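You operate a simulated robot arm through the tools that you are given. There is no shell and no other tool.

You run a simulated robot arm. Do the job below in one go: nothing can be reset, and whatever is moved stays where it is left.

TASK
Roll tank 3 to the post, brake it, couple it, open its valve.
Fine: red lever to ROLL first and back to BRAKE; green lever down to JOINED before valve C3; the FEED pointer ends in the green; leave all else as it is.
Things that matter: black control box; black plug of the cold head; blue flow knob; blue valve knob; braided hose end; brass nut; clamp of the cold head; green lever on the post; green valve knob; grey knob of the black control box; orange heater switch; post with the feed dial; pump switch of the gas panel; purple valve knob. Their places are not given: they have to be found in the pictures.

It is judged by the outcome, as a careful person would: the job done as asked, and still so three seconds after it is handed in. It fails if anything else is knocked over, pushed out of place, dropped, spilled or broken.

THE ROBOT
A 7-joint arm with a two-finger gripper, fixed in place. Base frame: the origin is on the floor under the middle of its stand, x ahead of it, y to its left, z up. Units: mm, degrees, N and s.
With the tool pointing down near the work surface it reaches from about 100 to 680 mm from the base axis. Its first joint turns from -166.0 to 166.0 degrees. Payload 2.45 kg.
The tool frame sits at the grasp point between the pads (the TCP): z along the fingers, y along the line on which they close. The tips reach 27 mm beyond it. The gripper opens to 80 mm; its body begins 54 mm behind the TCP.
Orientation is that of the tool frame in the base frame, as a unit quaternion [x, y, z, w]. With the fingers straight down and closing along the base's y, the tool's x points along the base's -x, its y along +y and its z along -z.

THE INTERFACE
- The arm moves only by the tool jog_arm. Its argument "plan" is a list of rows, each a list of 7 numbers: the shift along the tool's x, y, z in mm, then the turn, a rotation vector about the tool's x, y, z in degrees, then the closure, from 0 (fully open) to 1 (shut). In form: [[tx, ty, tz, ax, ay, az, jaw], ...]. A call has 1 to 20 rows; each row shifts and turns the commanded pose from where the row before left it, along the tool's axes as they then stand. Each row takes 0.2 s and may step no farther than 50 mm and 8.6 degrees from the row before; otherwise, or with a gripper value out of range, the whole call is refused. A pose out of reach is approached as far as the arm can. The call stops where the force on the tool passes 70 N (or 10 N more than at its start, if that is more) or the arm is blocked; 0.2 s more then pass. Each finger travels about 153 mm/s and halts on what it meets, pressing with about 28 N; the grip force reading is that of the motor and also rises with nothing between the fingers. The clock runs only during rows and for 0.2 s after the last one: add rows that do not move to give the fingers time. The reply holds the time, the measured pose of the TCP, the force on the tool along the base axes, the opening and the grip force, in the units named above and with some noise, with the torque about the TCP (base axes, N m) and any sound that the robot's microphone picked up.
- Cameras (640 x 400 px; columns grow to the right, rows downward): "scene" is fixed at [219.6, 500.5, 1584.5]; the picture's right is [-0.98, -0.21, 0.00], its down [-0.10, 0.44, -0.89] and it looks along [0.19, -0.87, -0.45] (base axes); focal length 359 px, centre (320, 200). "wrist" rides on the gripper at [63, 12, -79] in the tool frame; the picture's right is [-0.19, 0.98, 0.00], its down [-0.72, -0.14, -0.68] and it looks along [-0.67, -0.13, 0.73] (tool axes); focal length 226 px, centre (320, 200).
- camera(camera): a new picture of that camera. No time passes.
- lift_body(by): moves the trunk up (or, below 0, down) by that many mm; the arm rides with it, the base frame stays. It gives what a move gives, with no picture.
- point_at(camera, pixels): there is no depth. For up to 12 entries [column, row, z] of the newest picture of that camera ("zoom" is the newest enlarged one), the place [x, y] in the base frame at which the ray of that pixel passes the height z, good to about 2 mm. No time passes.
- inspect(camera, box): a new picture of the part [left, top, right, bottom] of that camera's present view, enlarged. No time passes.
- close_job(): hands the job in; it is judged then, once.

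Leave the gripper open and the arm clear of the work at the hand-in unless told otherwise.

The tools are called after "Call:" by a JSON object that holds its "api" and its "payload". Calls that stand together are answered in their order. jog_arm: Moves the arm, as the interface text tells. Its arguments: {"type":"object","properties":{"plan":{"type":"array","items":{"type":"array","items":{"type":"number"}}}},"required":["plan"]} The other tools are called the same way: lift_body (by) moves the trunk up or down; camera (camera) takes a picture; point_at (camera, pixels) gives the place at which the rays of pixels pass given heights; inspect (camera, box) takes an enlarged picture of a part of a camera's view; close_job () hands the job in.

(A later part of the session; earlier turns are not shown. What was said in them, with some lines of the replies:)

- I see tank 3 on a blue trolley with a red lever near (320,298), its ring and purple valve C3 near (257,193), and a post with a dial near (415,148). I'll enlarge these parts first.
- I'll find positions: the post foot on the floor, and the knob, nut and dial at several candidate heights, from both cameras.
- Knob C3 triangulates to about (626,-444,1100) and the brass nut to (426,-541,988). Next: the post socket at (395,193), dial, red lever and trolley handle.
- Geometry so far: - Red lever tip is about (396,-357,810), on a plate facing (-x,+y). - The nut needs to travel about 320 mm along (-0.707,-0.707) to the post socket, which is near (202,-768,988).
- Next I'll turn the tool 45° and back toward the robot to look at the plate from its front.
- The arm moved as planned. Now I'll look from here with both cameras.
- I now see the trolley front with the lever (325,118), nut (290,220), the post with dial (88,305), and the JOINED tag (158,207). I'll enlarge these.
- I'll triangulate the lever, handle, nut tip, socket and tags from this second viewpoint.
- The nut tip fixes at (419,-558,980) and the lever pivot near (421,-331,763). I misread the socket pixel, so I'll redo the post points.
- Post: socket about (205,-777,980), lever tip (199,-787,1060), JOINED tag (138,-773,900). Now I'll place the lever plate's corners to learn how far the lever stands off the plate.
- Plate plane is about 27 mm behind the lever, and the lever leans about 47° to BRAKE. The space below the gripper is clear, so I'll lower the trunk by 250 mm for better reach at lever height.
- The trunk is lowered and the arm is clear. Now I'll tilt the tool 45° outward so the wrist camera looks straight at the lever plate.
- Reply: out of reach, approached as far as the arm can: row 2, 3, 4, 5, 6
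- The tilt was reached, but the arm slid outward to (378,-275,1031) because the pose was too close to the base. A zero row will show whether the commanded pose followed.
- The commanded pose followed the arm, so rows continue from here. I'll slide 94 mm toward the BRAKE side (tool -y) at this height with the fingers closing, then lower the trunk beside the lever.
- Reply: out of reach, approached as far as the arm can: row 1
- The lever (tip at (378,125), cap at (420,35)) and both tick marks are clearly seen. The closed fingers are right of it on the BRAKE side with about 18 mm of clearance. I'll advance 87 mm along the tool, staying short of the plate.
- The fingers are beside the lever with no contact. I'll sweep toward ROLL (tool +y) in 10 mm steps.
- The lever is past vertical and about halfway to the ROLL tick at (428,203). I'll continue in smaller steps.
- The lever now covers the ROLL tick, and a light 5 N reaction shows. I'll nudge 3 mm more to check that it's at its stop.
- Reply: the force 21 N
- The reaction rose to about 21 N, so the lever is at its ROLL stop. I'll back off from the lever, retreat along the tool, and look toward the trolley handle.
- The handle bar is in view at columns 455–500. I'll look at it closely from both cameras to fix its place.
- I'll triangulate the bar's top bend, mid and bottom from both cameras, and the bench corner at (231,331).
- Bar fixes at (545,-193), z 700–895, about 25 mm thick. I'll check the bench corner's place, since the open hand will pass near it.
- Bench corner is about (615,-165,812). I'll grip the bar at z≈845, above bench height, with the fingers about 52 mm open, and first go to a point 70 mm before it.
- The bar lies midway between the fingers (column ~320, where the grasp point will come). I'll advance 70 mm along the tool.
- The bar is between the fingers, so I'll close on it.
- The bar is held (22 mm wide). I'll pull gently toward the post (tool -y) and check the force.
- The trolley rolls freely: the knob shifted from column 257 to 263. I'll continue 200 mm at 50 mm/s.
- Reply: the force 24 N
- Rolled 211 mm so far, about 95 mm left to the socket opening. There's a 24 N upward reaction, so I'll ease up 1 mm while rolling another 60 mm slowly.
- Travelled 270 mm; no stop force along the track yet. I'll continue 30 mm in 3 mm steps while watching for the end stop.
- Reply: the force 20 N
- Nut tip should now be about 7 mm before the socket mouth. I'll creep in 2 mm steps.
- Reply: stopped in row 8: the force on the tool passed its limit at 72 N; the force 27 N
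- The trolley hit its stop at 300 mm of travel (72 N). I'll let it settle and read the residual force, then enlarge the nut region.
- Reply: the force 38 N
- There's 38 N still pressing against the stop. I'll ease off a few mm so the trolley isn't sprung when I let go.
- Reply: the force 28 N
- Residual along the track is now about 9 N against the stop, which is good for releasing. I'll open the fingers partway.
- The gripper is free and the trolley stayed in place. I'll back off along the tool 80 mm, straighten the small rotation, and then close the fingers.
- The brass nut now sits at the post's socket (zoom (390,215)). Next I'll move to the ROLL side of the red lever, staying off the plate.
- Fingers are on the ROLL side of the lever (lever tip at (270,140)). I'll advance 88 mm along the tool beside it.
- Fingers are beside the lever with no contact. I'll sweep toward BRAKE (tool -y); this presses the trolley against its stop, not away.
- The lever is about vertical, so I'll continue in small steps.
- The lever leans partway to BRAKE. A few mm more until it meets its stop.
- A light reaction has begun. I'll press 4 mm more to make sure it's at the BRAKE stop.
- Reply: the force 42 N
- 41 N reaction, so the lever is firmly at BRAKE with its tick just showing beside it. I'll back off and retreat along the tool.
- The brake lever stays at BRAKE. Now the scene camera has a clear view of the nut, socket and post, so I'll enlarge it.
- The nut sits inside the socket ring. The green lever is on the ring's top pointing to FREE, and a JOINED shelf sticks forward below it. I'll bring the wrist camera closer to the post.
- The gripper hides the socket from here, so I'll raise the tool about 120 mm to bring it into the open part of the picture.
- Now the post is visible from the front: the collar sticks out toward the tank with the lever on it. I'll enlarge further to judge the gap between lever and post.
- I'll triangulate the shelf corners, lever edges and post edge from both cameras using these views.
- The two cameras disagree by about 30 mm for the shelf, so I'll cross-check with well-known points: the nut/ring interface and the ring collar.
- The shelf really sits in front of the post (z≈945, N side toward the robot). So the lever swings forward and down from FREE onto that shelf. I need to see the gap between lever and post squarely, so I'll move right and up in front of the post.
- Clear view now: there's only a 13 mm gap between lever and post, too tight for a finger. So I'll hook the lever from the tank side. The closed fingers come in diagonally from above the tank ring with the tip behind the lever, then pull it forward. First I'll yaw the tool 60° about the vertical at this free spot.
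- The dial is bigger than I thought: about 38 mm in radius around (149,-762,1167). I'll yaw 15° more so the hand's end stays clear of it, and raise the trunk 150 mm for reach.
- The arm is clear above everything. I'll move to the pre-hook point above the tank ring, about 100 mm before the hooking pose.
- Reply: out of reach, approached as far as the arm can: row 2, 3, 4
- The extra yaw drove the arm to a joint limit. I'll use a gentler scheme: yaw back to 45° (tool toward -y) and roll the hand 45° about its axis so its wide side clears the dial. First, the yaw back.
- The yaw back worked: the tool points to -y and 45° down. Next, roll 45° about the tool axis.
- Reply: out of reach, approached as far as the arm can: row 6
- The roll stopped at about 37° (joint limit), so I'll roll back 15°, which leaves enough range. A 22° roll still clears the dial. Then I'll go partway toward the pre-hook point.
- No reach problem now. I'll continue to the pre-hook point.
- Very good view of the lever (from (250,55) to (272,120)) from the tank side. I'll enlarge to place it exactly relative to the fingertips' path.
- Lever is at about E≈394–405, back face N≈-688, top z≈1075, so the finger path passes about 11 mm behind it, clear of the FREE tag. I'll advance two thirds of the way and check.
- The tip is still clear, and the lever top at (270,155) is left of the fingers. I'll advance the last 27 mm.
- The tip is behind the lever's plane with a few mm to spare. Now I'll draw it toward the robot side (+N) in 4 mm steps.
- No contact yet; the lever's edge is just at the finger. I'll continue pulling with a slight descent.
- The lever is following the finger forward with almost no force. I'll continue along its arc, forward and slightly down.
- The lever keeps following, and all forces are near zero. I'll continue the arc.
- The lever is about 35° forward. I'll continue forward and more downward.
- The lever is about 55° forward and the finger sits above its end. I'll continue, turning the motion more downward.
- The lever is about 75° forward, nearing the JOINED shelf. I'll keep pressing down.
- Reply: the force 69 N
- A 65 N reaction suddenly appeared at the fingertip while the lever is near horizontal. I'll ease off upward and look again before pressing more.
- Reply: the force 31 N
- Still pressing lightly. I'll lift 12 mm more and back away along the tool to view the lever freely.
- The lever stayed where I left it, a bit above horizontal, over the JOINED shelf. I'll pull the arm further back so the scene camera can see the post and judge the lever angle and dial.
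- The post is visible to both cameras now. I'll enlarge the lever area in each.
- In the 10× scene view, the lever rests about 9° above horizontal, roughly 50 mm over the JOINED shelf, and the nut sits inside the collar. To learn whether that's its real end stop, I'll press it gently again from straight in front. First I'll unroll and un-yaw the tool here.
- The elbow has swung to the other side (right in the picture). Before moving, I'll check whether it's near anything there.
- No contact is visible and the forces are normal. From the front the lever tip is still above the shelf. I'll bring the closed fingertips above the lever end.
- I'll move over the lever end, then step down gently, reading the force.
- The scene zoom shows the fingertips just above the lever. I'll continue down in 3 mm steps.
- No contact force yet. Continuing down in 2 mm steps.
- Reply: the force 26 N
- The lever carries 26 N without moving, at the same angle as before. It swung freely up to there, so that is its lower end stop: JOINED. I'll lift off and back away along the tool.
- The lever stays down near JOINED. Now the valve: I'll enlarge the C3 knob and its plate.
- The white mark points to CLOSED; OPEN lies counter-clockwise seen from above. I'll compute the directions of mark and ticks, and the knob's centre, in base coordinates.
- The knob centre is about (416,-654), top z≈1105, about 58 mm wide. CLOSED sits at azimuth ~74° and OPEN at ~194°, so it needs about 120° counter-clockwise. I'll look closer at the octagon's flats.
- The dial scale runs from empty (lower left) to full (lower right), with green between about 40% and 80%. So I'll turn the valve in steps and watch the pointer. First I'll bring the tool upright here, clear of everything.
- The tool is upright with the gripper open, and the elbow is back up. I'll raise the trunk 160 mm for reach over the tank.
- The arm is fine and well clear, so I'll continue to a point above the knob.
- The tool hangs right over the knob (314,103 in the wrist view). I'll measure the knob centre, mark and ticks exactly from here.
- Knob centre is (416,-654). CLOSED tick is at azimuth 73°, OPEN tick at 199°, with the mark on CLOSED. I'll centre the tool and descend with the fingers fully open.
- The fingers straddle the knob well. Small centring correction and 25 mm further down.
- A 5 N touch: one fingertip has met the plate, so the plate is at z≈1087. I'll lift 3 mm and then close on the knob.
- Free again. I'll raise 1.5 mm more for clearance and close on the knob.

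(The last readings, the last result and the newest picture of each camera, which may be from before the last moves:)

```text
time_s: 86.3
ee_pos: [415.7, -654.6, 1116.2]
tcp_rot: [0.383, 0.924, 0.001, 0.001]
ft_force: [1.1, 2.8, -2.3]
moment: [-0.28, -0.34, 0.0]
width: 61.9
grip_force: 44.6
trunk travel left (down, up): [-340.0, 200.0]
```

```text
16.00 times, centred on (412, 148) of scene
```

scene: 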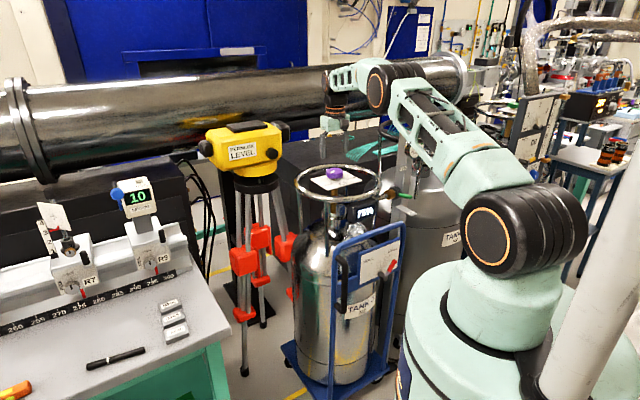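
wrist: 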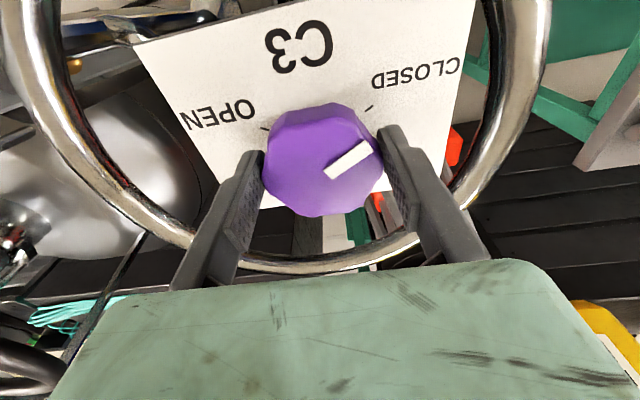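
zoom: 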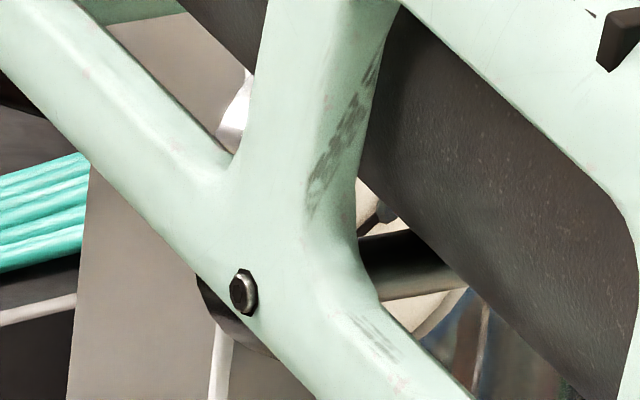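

The knob is held (62 mm across). The arm hides the dial from the scene camera, so I'll turn in stages. First stage is 30° counter-clockwise from above (negative about the tool axis).

Call:
{"api": "jog_arm", "payload": {"plan": [[0, 0, 0, 0, 0, -5, 1], [0, 0, 0, 0, 0, -5, 1], [0, 0, 0, 0, 0, -5, 1], [0, 0, 0, 0, 0, -5, 1], [0, 0, 0, 0, 0, -5, 1], [0, 0, 0, 0, 0, -5, 1], [0, 0, 0, 0, 0, 0, 1]]}}

Call:
{"api": "camera", "payload": {"camera": "wrist"}}

Call:
{"api": "camera", "payload": {"camera": "scene"}}

```text
time_s: 87.9
ee_pos: [413.0, -656.0, 1115.2]
tcp_rot: [0.131, 0.991, 0.0, 0.001]
ft_force: [-6.4, -9.4, 3.3]
moment: [0.04, -0.06, -0.05]
width: 61.5
grip_force: 45.2
trunk travel left (down, up): [-340.0, 200.0]
```

```text
taken
```

wrist: 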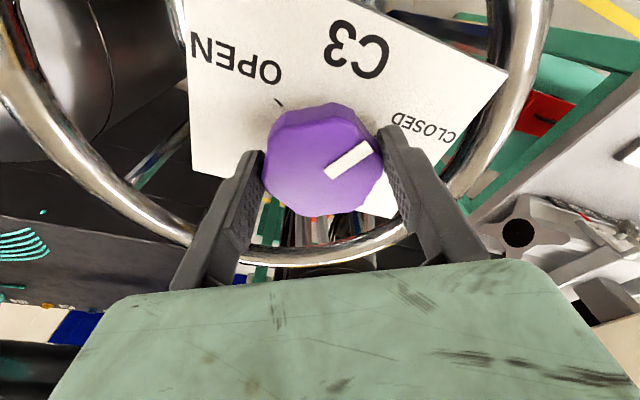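

```text
taken
```

scene: 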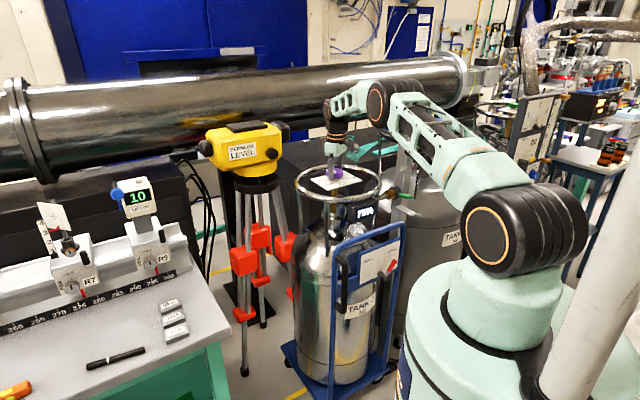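

The knob turned with the tool, with little torque and no sound. I'll check whether the dial can be seen now.

Call:
{"api": "inspect", "payload": {"camera": "scene", "box": [385, 120, 440, 175]}}

```text
7.27 times, centred on (412, 148) of scene
```

zoom: 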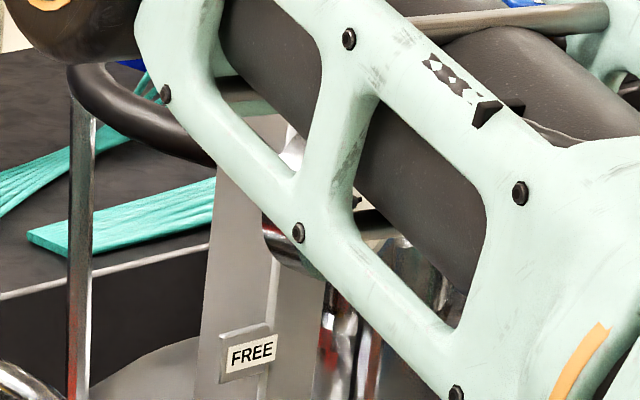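

The dial is hidden by the arm. I'll turn 35° more (65° in total), then let go and move aside to read it.

Call:
{"api": "jog_arm", "payload": {"plan": [[0, 0, 0, 0, 0, -5, 1], [0, 0, 0, 0, 0, -5, 1], [0, 0, 0, 0, 0, -5, 1], [0, 0, 0, 0, 0, -5, 1], [0, 0, 0, 0, 0, -5, 1], [0, 0, 0, 0, 0, -5, 1], [0, 0, 0, 0, 0, -5, 1], [0, 0, 0, 0, 0, 0, 1]]}}

Call:
{"api": "camera", "payload": {"camera": "wrist"}}

Call:
{"api": "inspect", "payload": {"camera": "scene", "box": [290, 120, 440, 210]}}

```text
time_s: 89.7
ee_pos: [413.5, -658.3, 1116.0]
tcp_rot: [-0.173, 0.985, -0.002, 0.001]
ft_force: [-7.9, -38.0, 17.4]
moment: [-1.01, 0.79, -0.08]
width: 61.6
grip_force: 44.7
trunk travel left (down, up): [-340.0, 200.0]
```

```text
taken
```

wrist: 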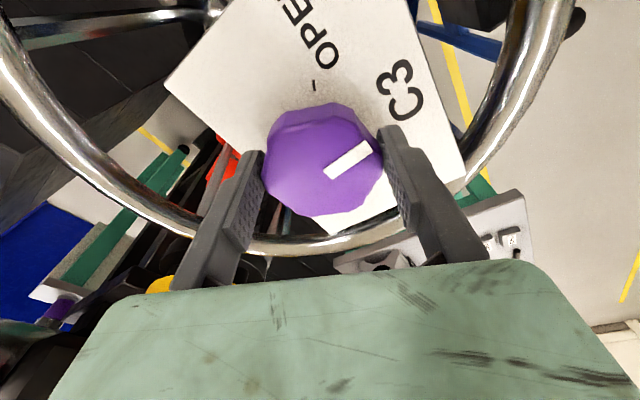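

```text
4.27 times, centred on (365, 165) of scene
```

zoom: 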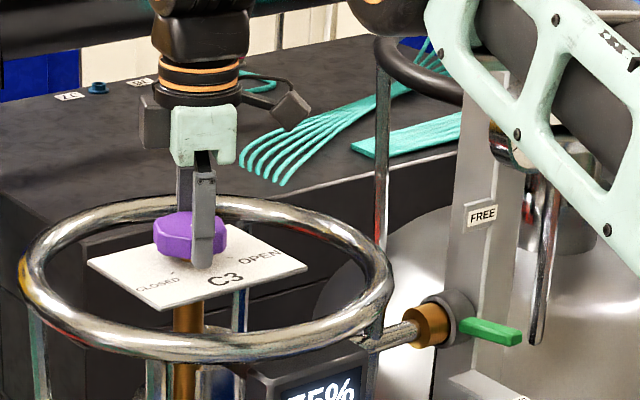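

The knob followed 65°, with the mark now near the middle of the scale (toward "C3"). A 38 N sideways force built up from slight eccentricity, so I'll ease it before opening.

Call:
{"api": "jog_arm", "payload": {"plan": [[0.7, -1.9, -0.5, 0, 0, 0, 1], [0.7, -1.9, -0.5, 0, 0, 0, 1], [0, 0, 0, 0, 0, 0, 1]]}}

```text
time_s: 90.5
ee_pos: [414.2, -659.3, 1116.4]
tcp_rot: [-0.174, 0.985, 0.002, 0.003]
ft_force: [-11.7, -17.5, 10.2]
moment: [-0.69, -0.21, -0.05]
width: 61.6
grip_force: 44.3
trunk travel left (down, up): [-340.0, 200.0]
```

Call:
{"api": "jog_arm", "payload": {"plan": [[1.2, -0.9, -0.5, 0, 0, 0, 1], [1.2, -0.9, -0.5, 0, 0, 0, 1], [0, 0, 0, 0, 0, 0, 1]]}}

```text
time_s: 91.3
ee_pos: [414.0, -659.0, 1116.6]
tcp_rot: [-0.174, 0.985, 0.003, 0.002]
ft_force: [-6.5, 3.9, -2.7]
moment: [-0.27, -0.48, 0.04]
width: 61.6
grip_force: 45.1
trunk travel left (down, up): [-340.0, 200.0]
```

Forces are now small. I'll open the fingers gently and lift straight up off the knob.

Call:
{"api": "jog_arm", "payload": {"plan": [[0, 0, 0, 0, 0, 0, 0.15], [0, 0, 0, 0, 0, 0, 0], [0, 0, 0, 0, 0, 0, 0], [0, 0, -25, 0, 0, 0, 0], [0, 0, -35, 0, 0, 0, 0], [0, 0, 0, 0, 0, 0, 0]]}}

Call:
{"api": "camera", "payload": {"camera": "wrist"}}

Call:
{"api": "camera", "payload": {"camera": "scene"}}

```text
time_s: 92.7
ee_pos: [411.4, -660.4, 1177.8]
tcp_rot: [-0.172, 0.985, 0.0, 0.001]
ft_force: [0.7, 0.4, -0.2]
moment: [0.02, -0.01, -0.01]
width: 80.3
grip_force: 0.0
trunk travel left (down, up): [-340.0, 200.0]
```

```text
taken
```

wrist: 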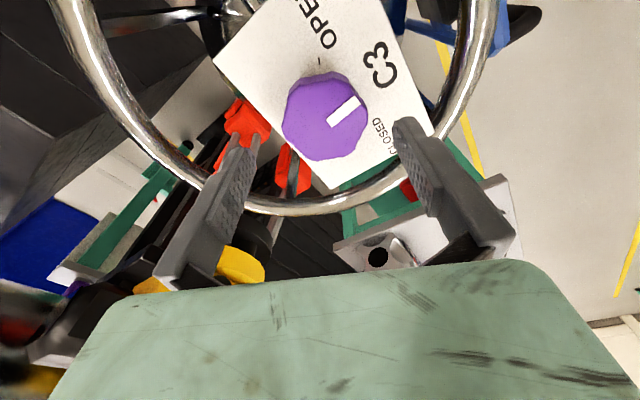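

```text
taken
```

scene: 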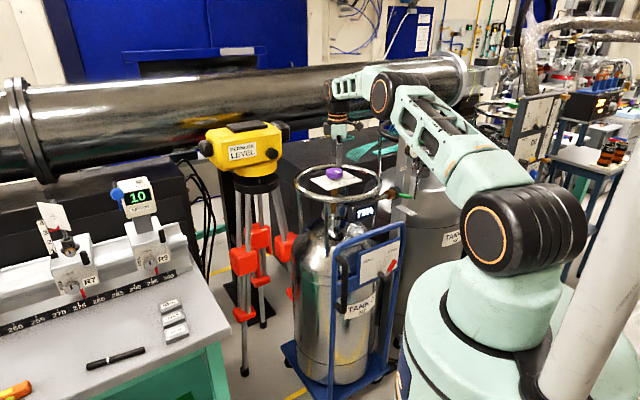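

The knob stayed at mid scale. I'll draw the arm back toward the robot and up so the dial can be read.

Call:
{"api": "jog_arm", "payload": {"plan": [[-17.7, 39.7, -20.3, 0, 0, 0, 0], [-17.7, 39.7, -20.3, 0, 0, 0, 0], [-17.7, 39.7, -20.3, 0, 0, 0, 0], [-17.7, 39.7, -20.3, 0, 0, 0, 0], [-17.7, 39.7, -20.3, 0, 0, 0, 0], [0, 0, 0, 0, 0, 0, 0]]}}

Call:
{"api": "camera", "payload": {"camera": "scene"}}

Call:
{"api": "inspect", "payload": {"camera": "scene", "box": [395, 130, 430, 165]}}

```text
time_s: 94.1
ee_pos: [427.2, -444.5, 1278.9]
tcp_rot: [-0.173, 0.985, 0.0, 0.002]
ft_force: [-0.2, 0.1, -0.1]
moment: [-0.01, -0.02, -0.02]
width: 80.2
grip_force: 0.0
trunk travel left (down, up): [-340.0, 200.0]
```

```text
taken
```

scene: 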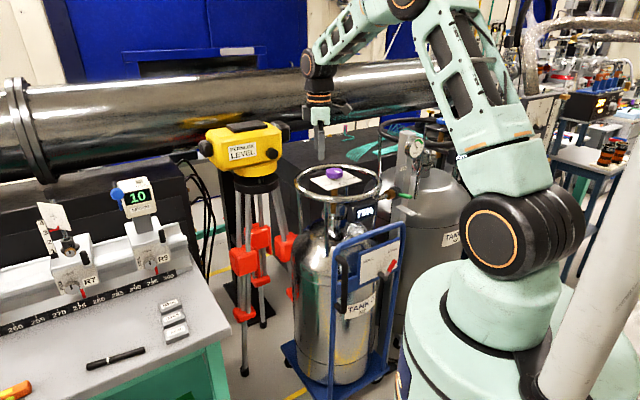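

```text
11.43 times, centred on (412, 148) of scene
```

zoom: 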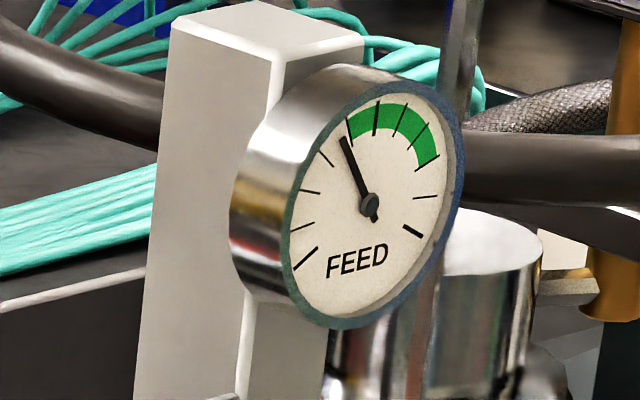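

The coupling holds: FEED now reads just under the lower green edge (about 39%), with the valve at about half travel. I need more opening. I'll turn the wrist back 45° here, then return over the knob, centred a little better at about (418,-656.5).

Call:
{"api": "jog_arm", "payload": {"plan": [[0, 0, 0, 0, 0, 7.5, 0], [0, 0, 0, 0, 0, 7.5, 0], [0, 0, 0, 0, 0, 7.5, 0], [0, 0, 0, 0, 0, 7.5, 0], [0, 0, 0, 0, 0, 7.5, 0], [0, 0, 0, 0, 0, 7.5, 0], [-16.3, -39.2, 19.8, 0, 0, 0, 0], [-16.3, -39.2, 19.8, 0, 0, 0, 0], [-16.3, -39.2, 19.8, 0, 0, 0, 0], [-16.3, -39.2, 19.8, 0, 0, 0, 0], [-16.3, -39.2, 19.8, 0, 0, 0, 0], [0, 0, 0, 0, 0, 0, 0]]}}

Call:
{"api": "camera", "payload": {"camera": "wrist"}}

Call:
{"api": "inspect", "payload": {"camera": "wrist", "box": [240, 30, 400, 180]}}

```text
time_s: 96.7
ee_pos: [421.0, -652.5, 1179.0]
tcp_rot: [0.217, 0.976, 0.0, 0.001]
ft_force: [0.5, -0.7, 0.1]
moment: [0.0, 0.05, -0.05]
width: 80.0
grip_force: 0.0
trunk travel left (down, up): [-340.0, 200.0]
```

```text
taken
```

wrist: 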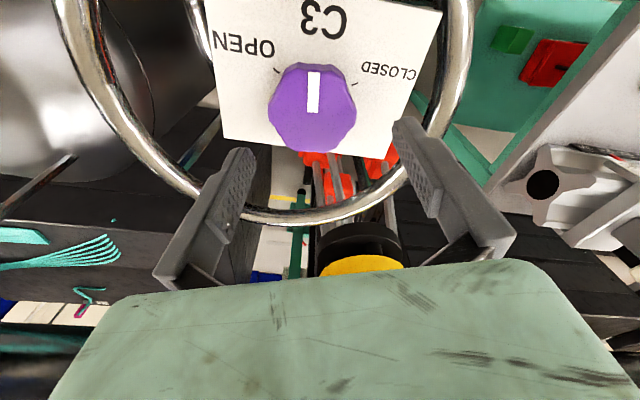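

```text
2.67 times, centred on (320, 105) of wrist
```

zoom: 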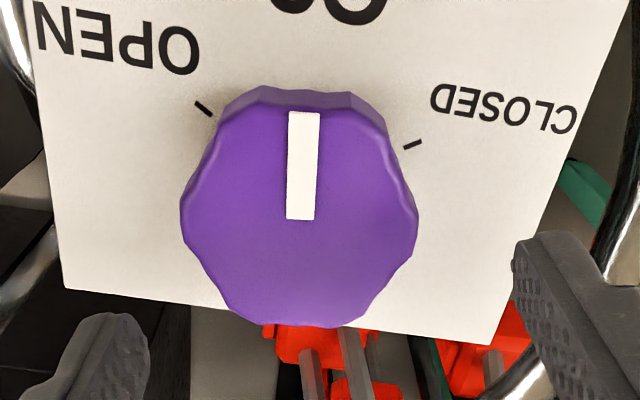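

The mark now points at the "C3" mid position. I'll centre over the knob and go down 62 mm.

Call:
{"api": "jog_arm", "payload": {"plan": [[2.6, -5.1, 20, 0, 0, 0, 0], [0, 0, 22, 0, 0, 0, 0], [0, 0, 0, 0, 0, 0, 0]]}}

Call:
{"api": "camera", "payload": {"camera": "wrist"}}

```text
time_s: 97.5
ee_pos: [415.3, -658.5, 1136.2]
tcp_rot: [0.216, 0.976, 0.0, 0.0]
ft_force: [0.3, 0.0, 0.1]
moment: [-0.01, 0.01, 0.0]
width: 80.1
grip_force: 0.0
trunk travel left (down, up): [-340.0, 200.0]
```

```text
taken
```

wrist: 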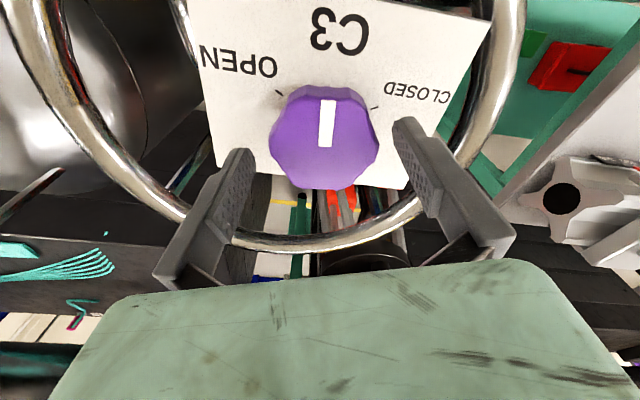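

The knob is centred between the fingers. I'll descend the last 19 mm and close.

Call:
{"api": "jog_arm", "payload": {"plan": [[1, 0, 10, 0, 0, 0, 0], [0, 0, 9, 0, 0, 0, 0], [0, 0, 0, 0, 0, 0, 0]]}}

Call:
{"api": "camera", "payload": {"camera": "wrist"}}

```text
time_s: 98.3
ee_pos: [415.0, -658.6, 1118.6]
tcp_rot: [0.217, 0.976, -0.001, 0.001]
ft_force: [-0.4, 0.6, 0.1]
moment: [-0.04, 0.02, 0.01]
width: 80.0
grip_force: 0.0
trunk travel left (down, up): [-340.0, 200.0]
```

```text
taken
```

wrist: 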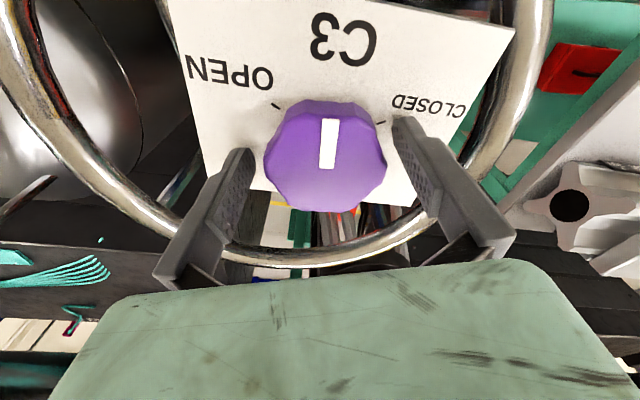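

Call:
{"api": "jog_arm", "payload": {"plan": [[0, 0, 1.5, 0, 0, 0, 0.1], [0, 0, 0, 0, 0, 0, 0.25], [0, 0, 0, 0, 0, 0, 0.4], [0, 0, 0, 0, 0, 0, 0.8], [0, 0, 0, 0, 0, 0, 1]]}}

Call:
{"api": "camera", "payload": {"camera": "wrist"}}

```text
time_s: 99.5
ee_pos: [416.4, -657.1, 1117.0]
tcp_rot: [0.216, 0.976, 0.002, 0.0]
ft_force: [2.4, 13.1, -7.1]
moment: [0.52, -0.36, 0.04]
width: 59.7
grip_force: 45.4
trunk travel left (down, up): [-340.0, 200.0]
```

```text
taken
```

wrist: 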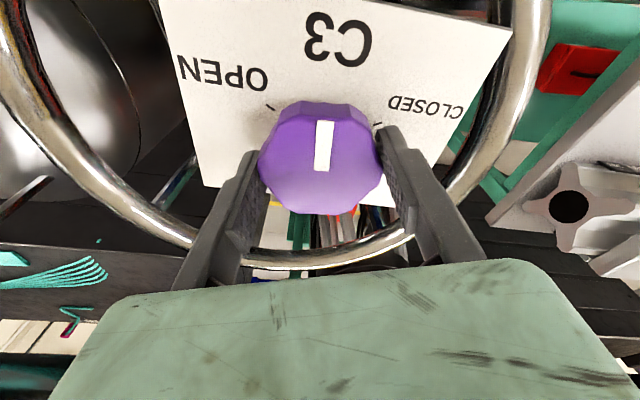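

The knob is held (60 mm across). Now I'll turn another 40° counter-clockwise, aiming for mid-green.

Call:
{"api": "jog_arm", "payload": {"plan": [[0, 0, 0, 0, 0, -5, 1], [0, 0, 0, 0, 0, -5, 1], [0, 0, 0, 0, 0, -5, 1], [0, 0, 0, 0, 0, -5, 1], [0, 0, 0, 0, 0, -5, 1], [0, 0, 0, 0, 0, -5, 1], [0, 0, 0, 0, 0, -5, 1], [0, 0, 0, 0, 0, -5, 1], [0, 0, 0, 0, 0, 0, 1]]}}

Call:
{"api": "camera", "payload": {"camera": "wrist"}}

```text
time_s: 101.5
ee_pos: [414.8, -657.7, 1115.8]
tcp_rot: [-0.131, 0.991, 0.001, 0.0]
ft_force: [2.7, 20.0, -27.4]
moment: [-0.11, -0.04, 0.02]
width: 59.8
grip_force: 45.2
trunk travel left (down, up): [-340.0, 200.0]
```

```text
taken
```

wrist: 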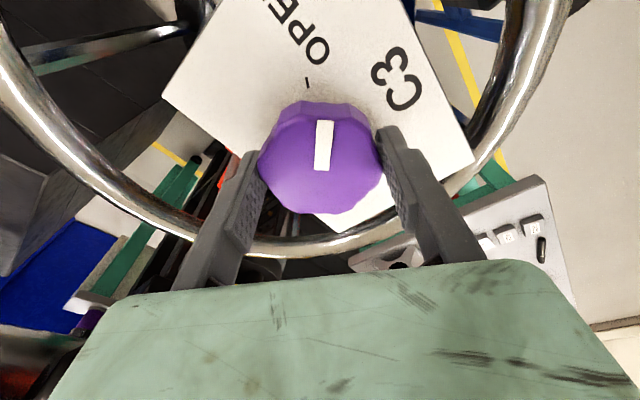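

The mark is now close to the OPEN tick (308,82). I'll ease the small residual forces and release.

Call:
{"api": "jog_arm", "payload": {"plan": [[-0.3, 1, 0.7, 0, 0, 0, 1], [-0.3, 1, 0.5, 0, 0, 0, 1], [0, 0, 0, 0, 0, 0, 1]]}}

```text
time_s: 102.3
ee_pos: [416.5, -657.7, 1116.1]
tcp_rot: [-0.129, 0.992, 0.0, 0.0]
ft_force: [4.7, 7.8, -19.4]
moment: [-0.12, 0.38, -0.02]
width: 59.7
grip_force: 45.1
trunk travel left (down, up): [-340.0, 200.0]
```

Small enough. I'll open, lift straight up, and draw the arm back the same way to read the dial.

Call:
{"api": "jog_arm", "payload": {"plan": [[0, 0, 0, 0, 0, 0, 0.15], [0, 0, 0, 0, 0, 0, 0], [0, 0, 0, 0, 0, 0, 0], [0, 0, -25, 0, 0, 0, 0], [0, 0, -35, 0, 0, 0, 0], [0, 0, 0, 0, 0, 0, 0]]}}

Call:
{"api": "jog_arm", "payload": {"plan": [[-17.7, 39.7, -20.3, 0, 0, 0, 0], [-17.7, 39.7, -20.3, 0, 0, 0, 0], [-17.7, 39.7, -20.3, 0, 0, 0, 0], [-17.7, 39.7, -20.3, 0, 0, 0, 0], [-17.7, 39.7, -20.3, 0, 0, 0, 0], [0, 0, 0, 0, 0, 0, 0]]}}

Call:
{"api": "inspect", "payload": {"camera": "scene", "box": [395, 130, 430, 165]}}

Call:
{"api": "inspect", "payload": {"camera": "scene", "box": [310, 160, 366, 200]}}

```text
time_s: 103.7
ee_pos: [414.3, -657.7, 1176.2]
tcp_rot: [-0.129, 0.992, 0.0, 0.0]
ft_force: [-0.1, -0.2, -0.4]
moment: [0.0, 0.01, 0.04]
width: 79.8
grip_force: 0.1
trunk travel left (down, up): [-340.0, 200.0]
```

```text
time_s: 105.1
ee_pos: [446.1, -442.3, 1279.9]
tcp_rot: [-0.13, 0.991, 0.0, 0.001]
ft_force: [0.0, 0.0, -0.5]
moment: [-0.01, 0.0, -0.02]
width: 79.8
grip_force: 0.0
trunk travel left (down, up): [-340.0, 200.0]
```

```text
11.43 times, centred on (412, 148) of scene
```

zoom: 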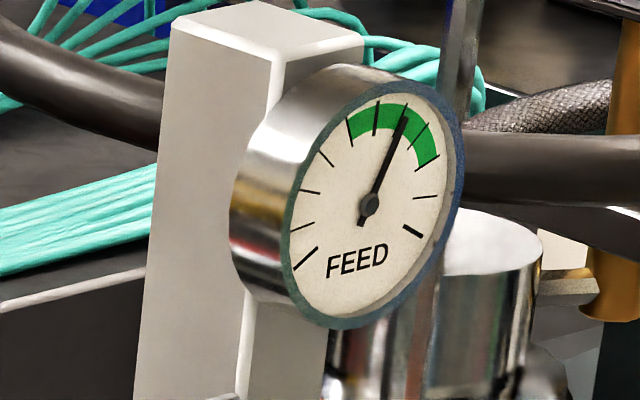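

```text
10.00 times, centred on (338, 180) of scene
```

zoom: 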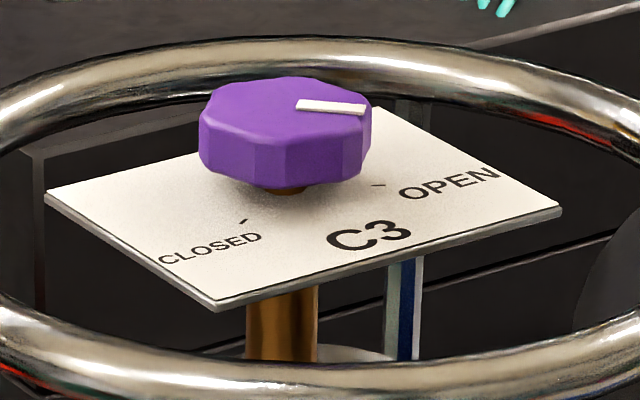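

FEED now points to the middle of the green (about 60%), and the knob mark sits close to the OPEN tick. I'll move the arm further clear and wait a few seconds to confirm everything holds.

Call:
{"api": "jog_arm", "payload": {"plan": [[-10, 35, -30, 0, 0, 0, 0], [-10, 35, -30, 0, 0, 0, 0], [0, 0, 0, 0, 0, 0, 0], [0, 0, 0, 0, 0, 0, 0], [0, 0, 0, 0, 0, 0, 0], [0, 0, 0, 0, 0, 0, 0], [0, 0, 0, 0, 0, 0, 0], [0, 0, 0, 0, 0, 0, 0], [0, 0, 0, 0, 0, 0, 0], [0, 0, 0, 0, 0, 0, 0], [0, 0, 0, 0, 0, 0, 0], [0, 0, 0, 0, 0, 0, 0], [0, 0, 0, 0, 0, 0, 0], [0, 0, 0, 0, 0, 0, 0], [0, 0, 0, 0, 0, 0, 0]]}}

Call:
{"api": "camera", "payload": {"camera": "scene"}}

Call:
{"api": "inspect", "payload": {"camera": "scene", "box": [395, 130, 430, 165]}}

Call:
{"api": "inspect", "payload": {"camera": "scene", "box": [290, 170, 430, 300]}}

Call:
{"api": "inspect", "payload": {"camera": "scene", "box": [385, 160, 435, 220]}}

```text
time_s: 108.3
ee_pos: [449.4, -369.6, 1338.5]
tcp_rot: [-0.13, 0.992, 0.0, 0.001]
ft_force: [-0.8, -0.4, 0.0]
moment: [-0.01, -0.03, 0.02]
width: 80.1
grip_force: 0.0
trunk travel left (down, up): [-340.0, 200.0]
```

```text
taken
```

scene: 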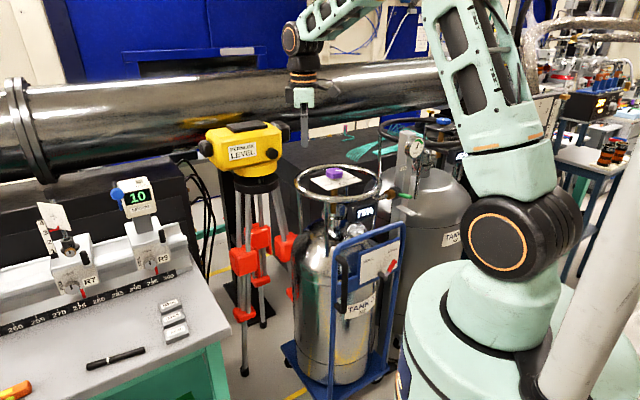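

```text
11.43 times, centred on (412, 148) of scene
```

zoom: 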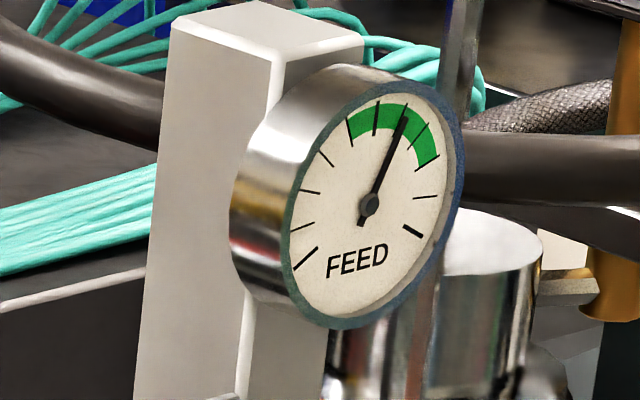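

```text
3.08 times, centred on (360, 235) of scene
```

zoom: 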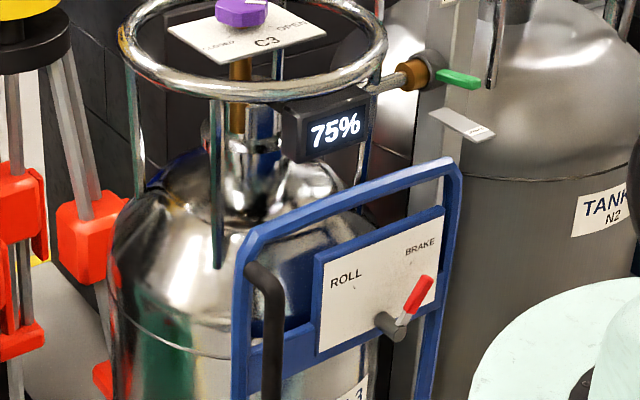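

```text
6.67 times, centred on (410, 190) of scene
```

zoom: 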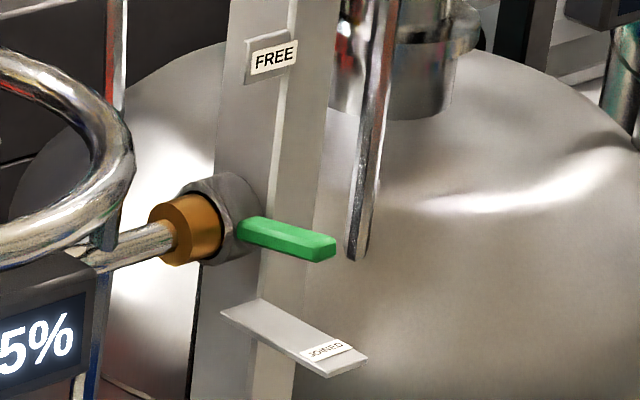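

After more than three seconds, all of this still holds:
- Red lever is at BRAKE.
- Nut is in the socket and the green lever is down.
- Valve C3 is open and FEED is steady mid-green.
- Nothing else appears to have moved.
- Gripper is open and the arm is clear.

I'm handing in the job.

Call:
{"api": "close_job", "payload": {}}

```text
The job is handed in.
```

Tank 3 is at the post, braked and coupled, and valve C3 is open. FEED sits in the middle of the green, at about 60% of the scale.

- **Red lever:** I moved it to ROLL first, rolled the trolley 300 mm to its stop, and put it back to BRAKE.
- **Green lever:** It went down before I touched C3. It stops slightly above horizontal, about 50 mm over the JOINED shelf, and took 26 N there without moving. I took that as its end stop, and FEED rising once the valve opened confirmed the coupling.
- **Valve C3:** I turned it about 105° of an estimated 126°, so the mark is just short of the OPEN tick. I stopped there to keep the pointer in the middle of the green.

Everything held for more than three seconds before I handed the job in. Nothing else in the scene picture looked moved, the gripper is open and the arm is clear.
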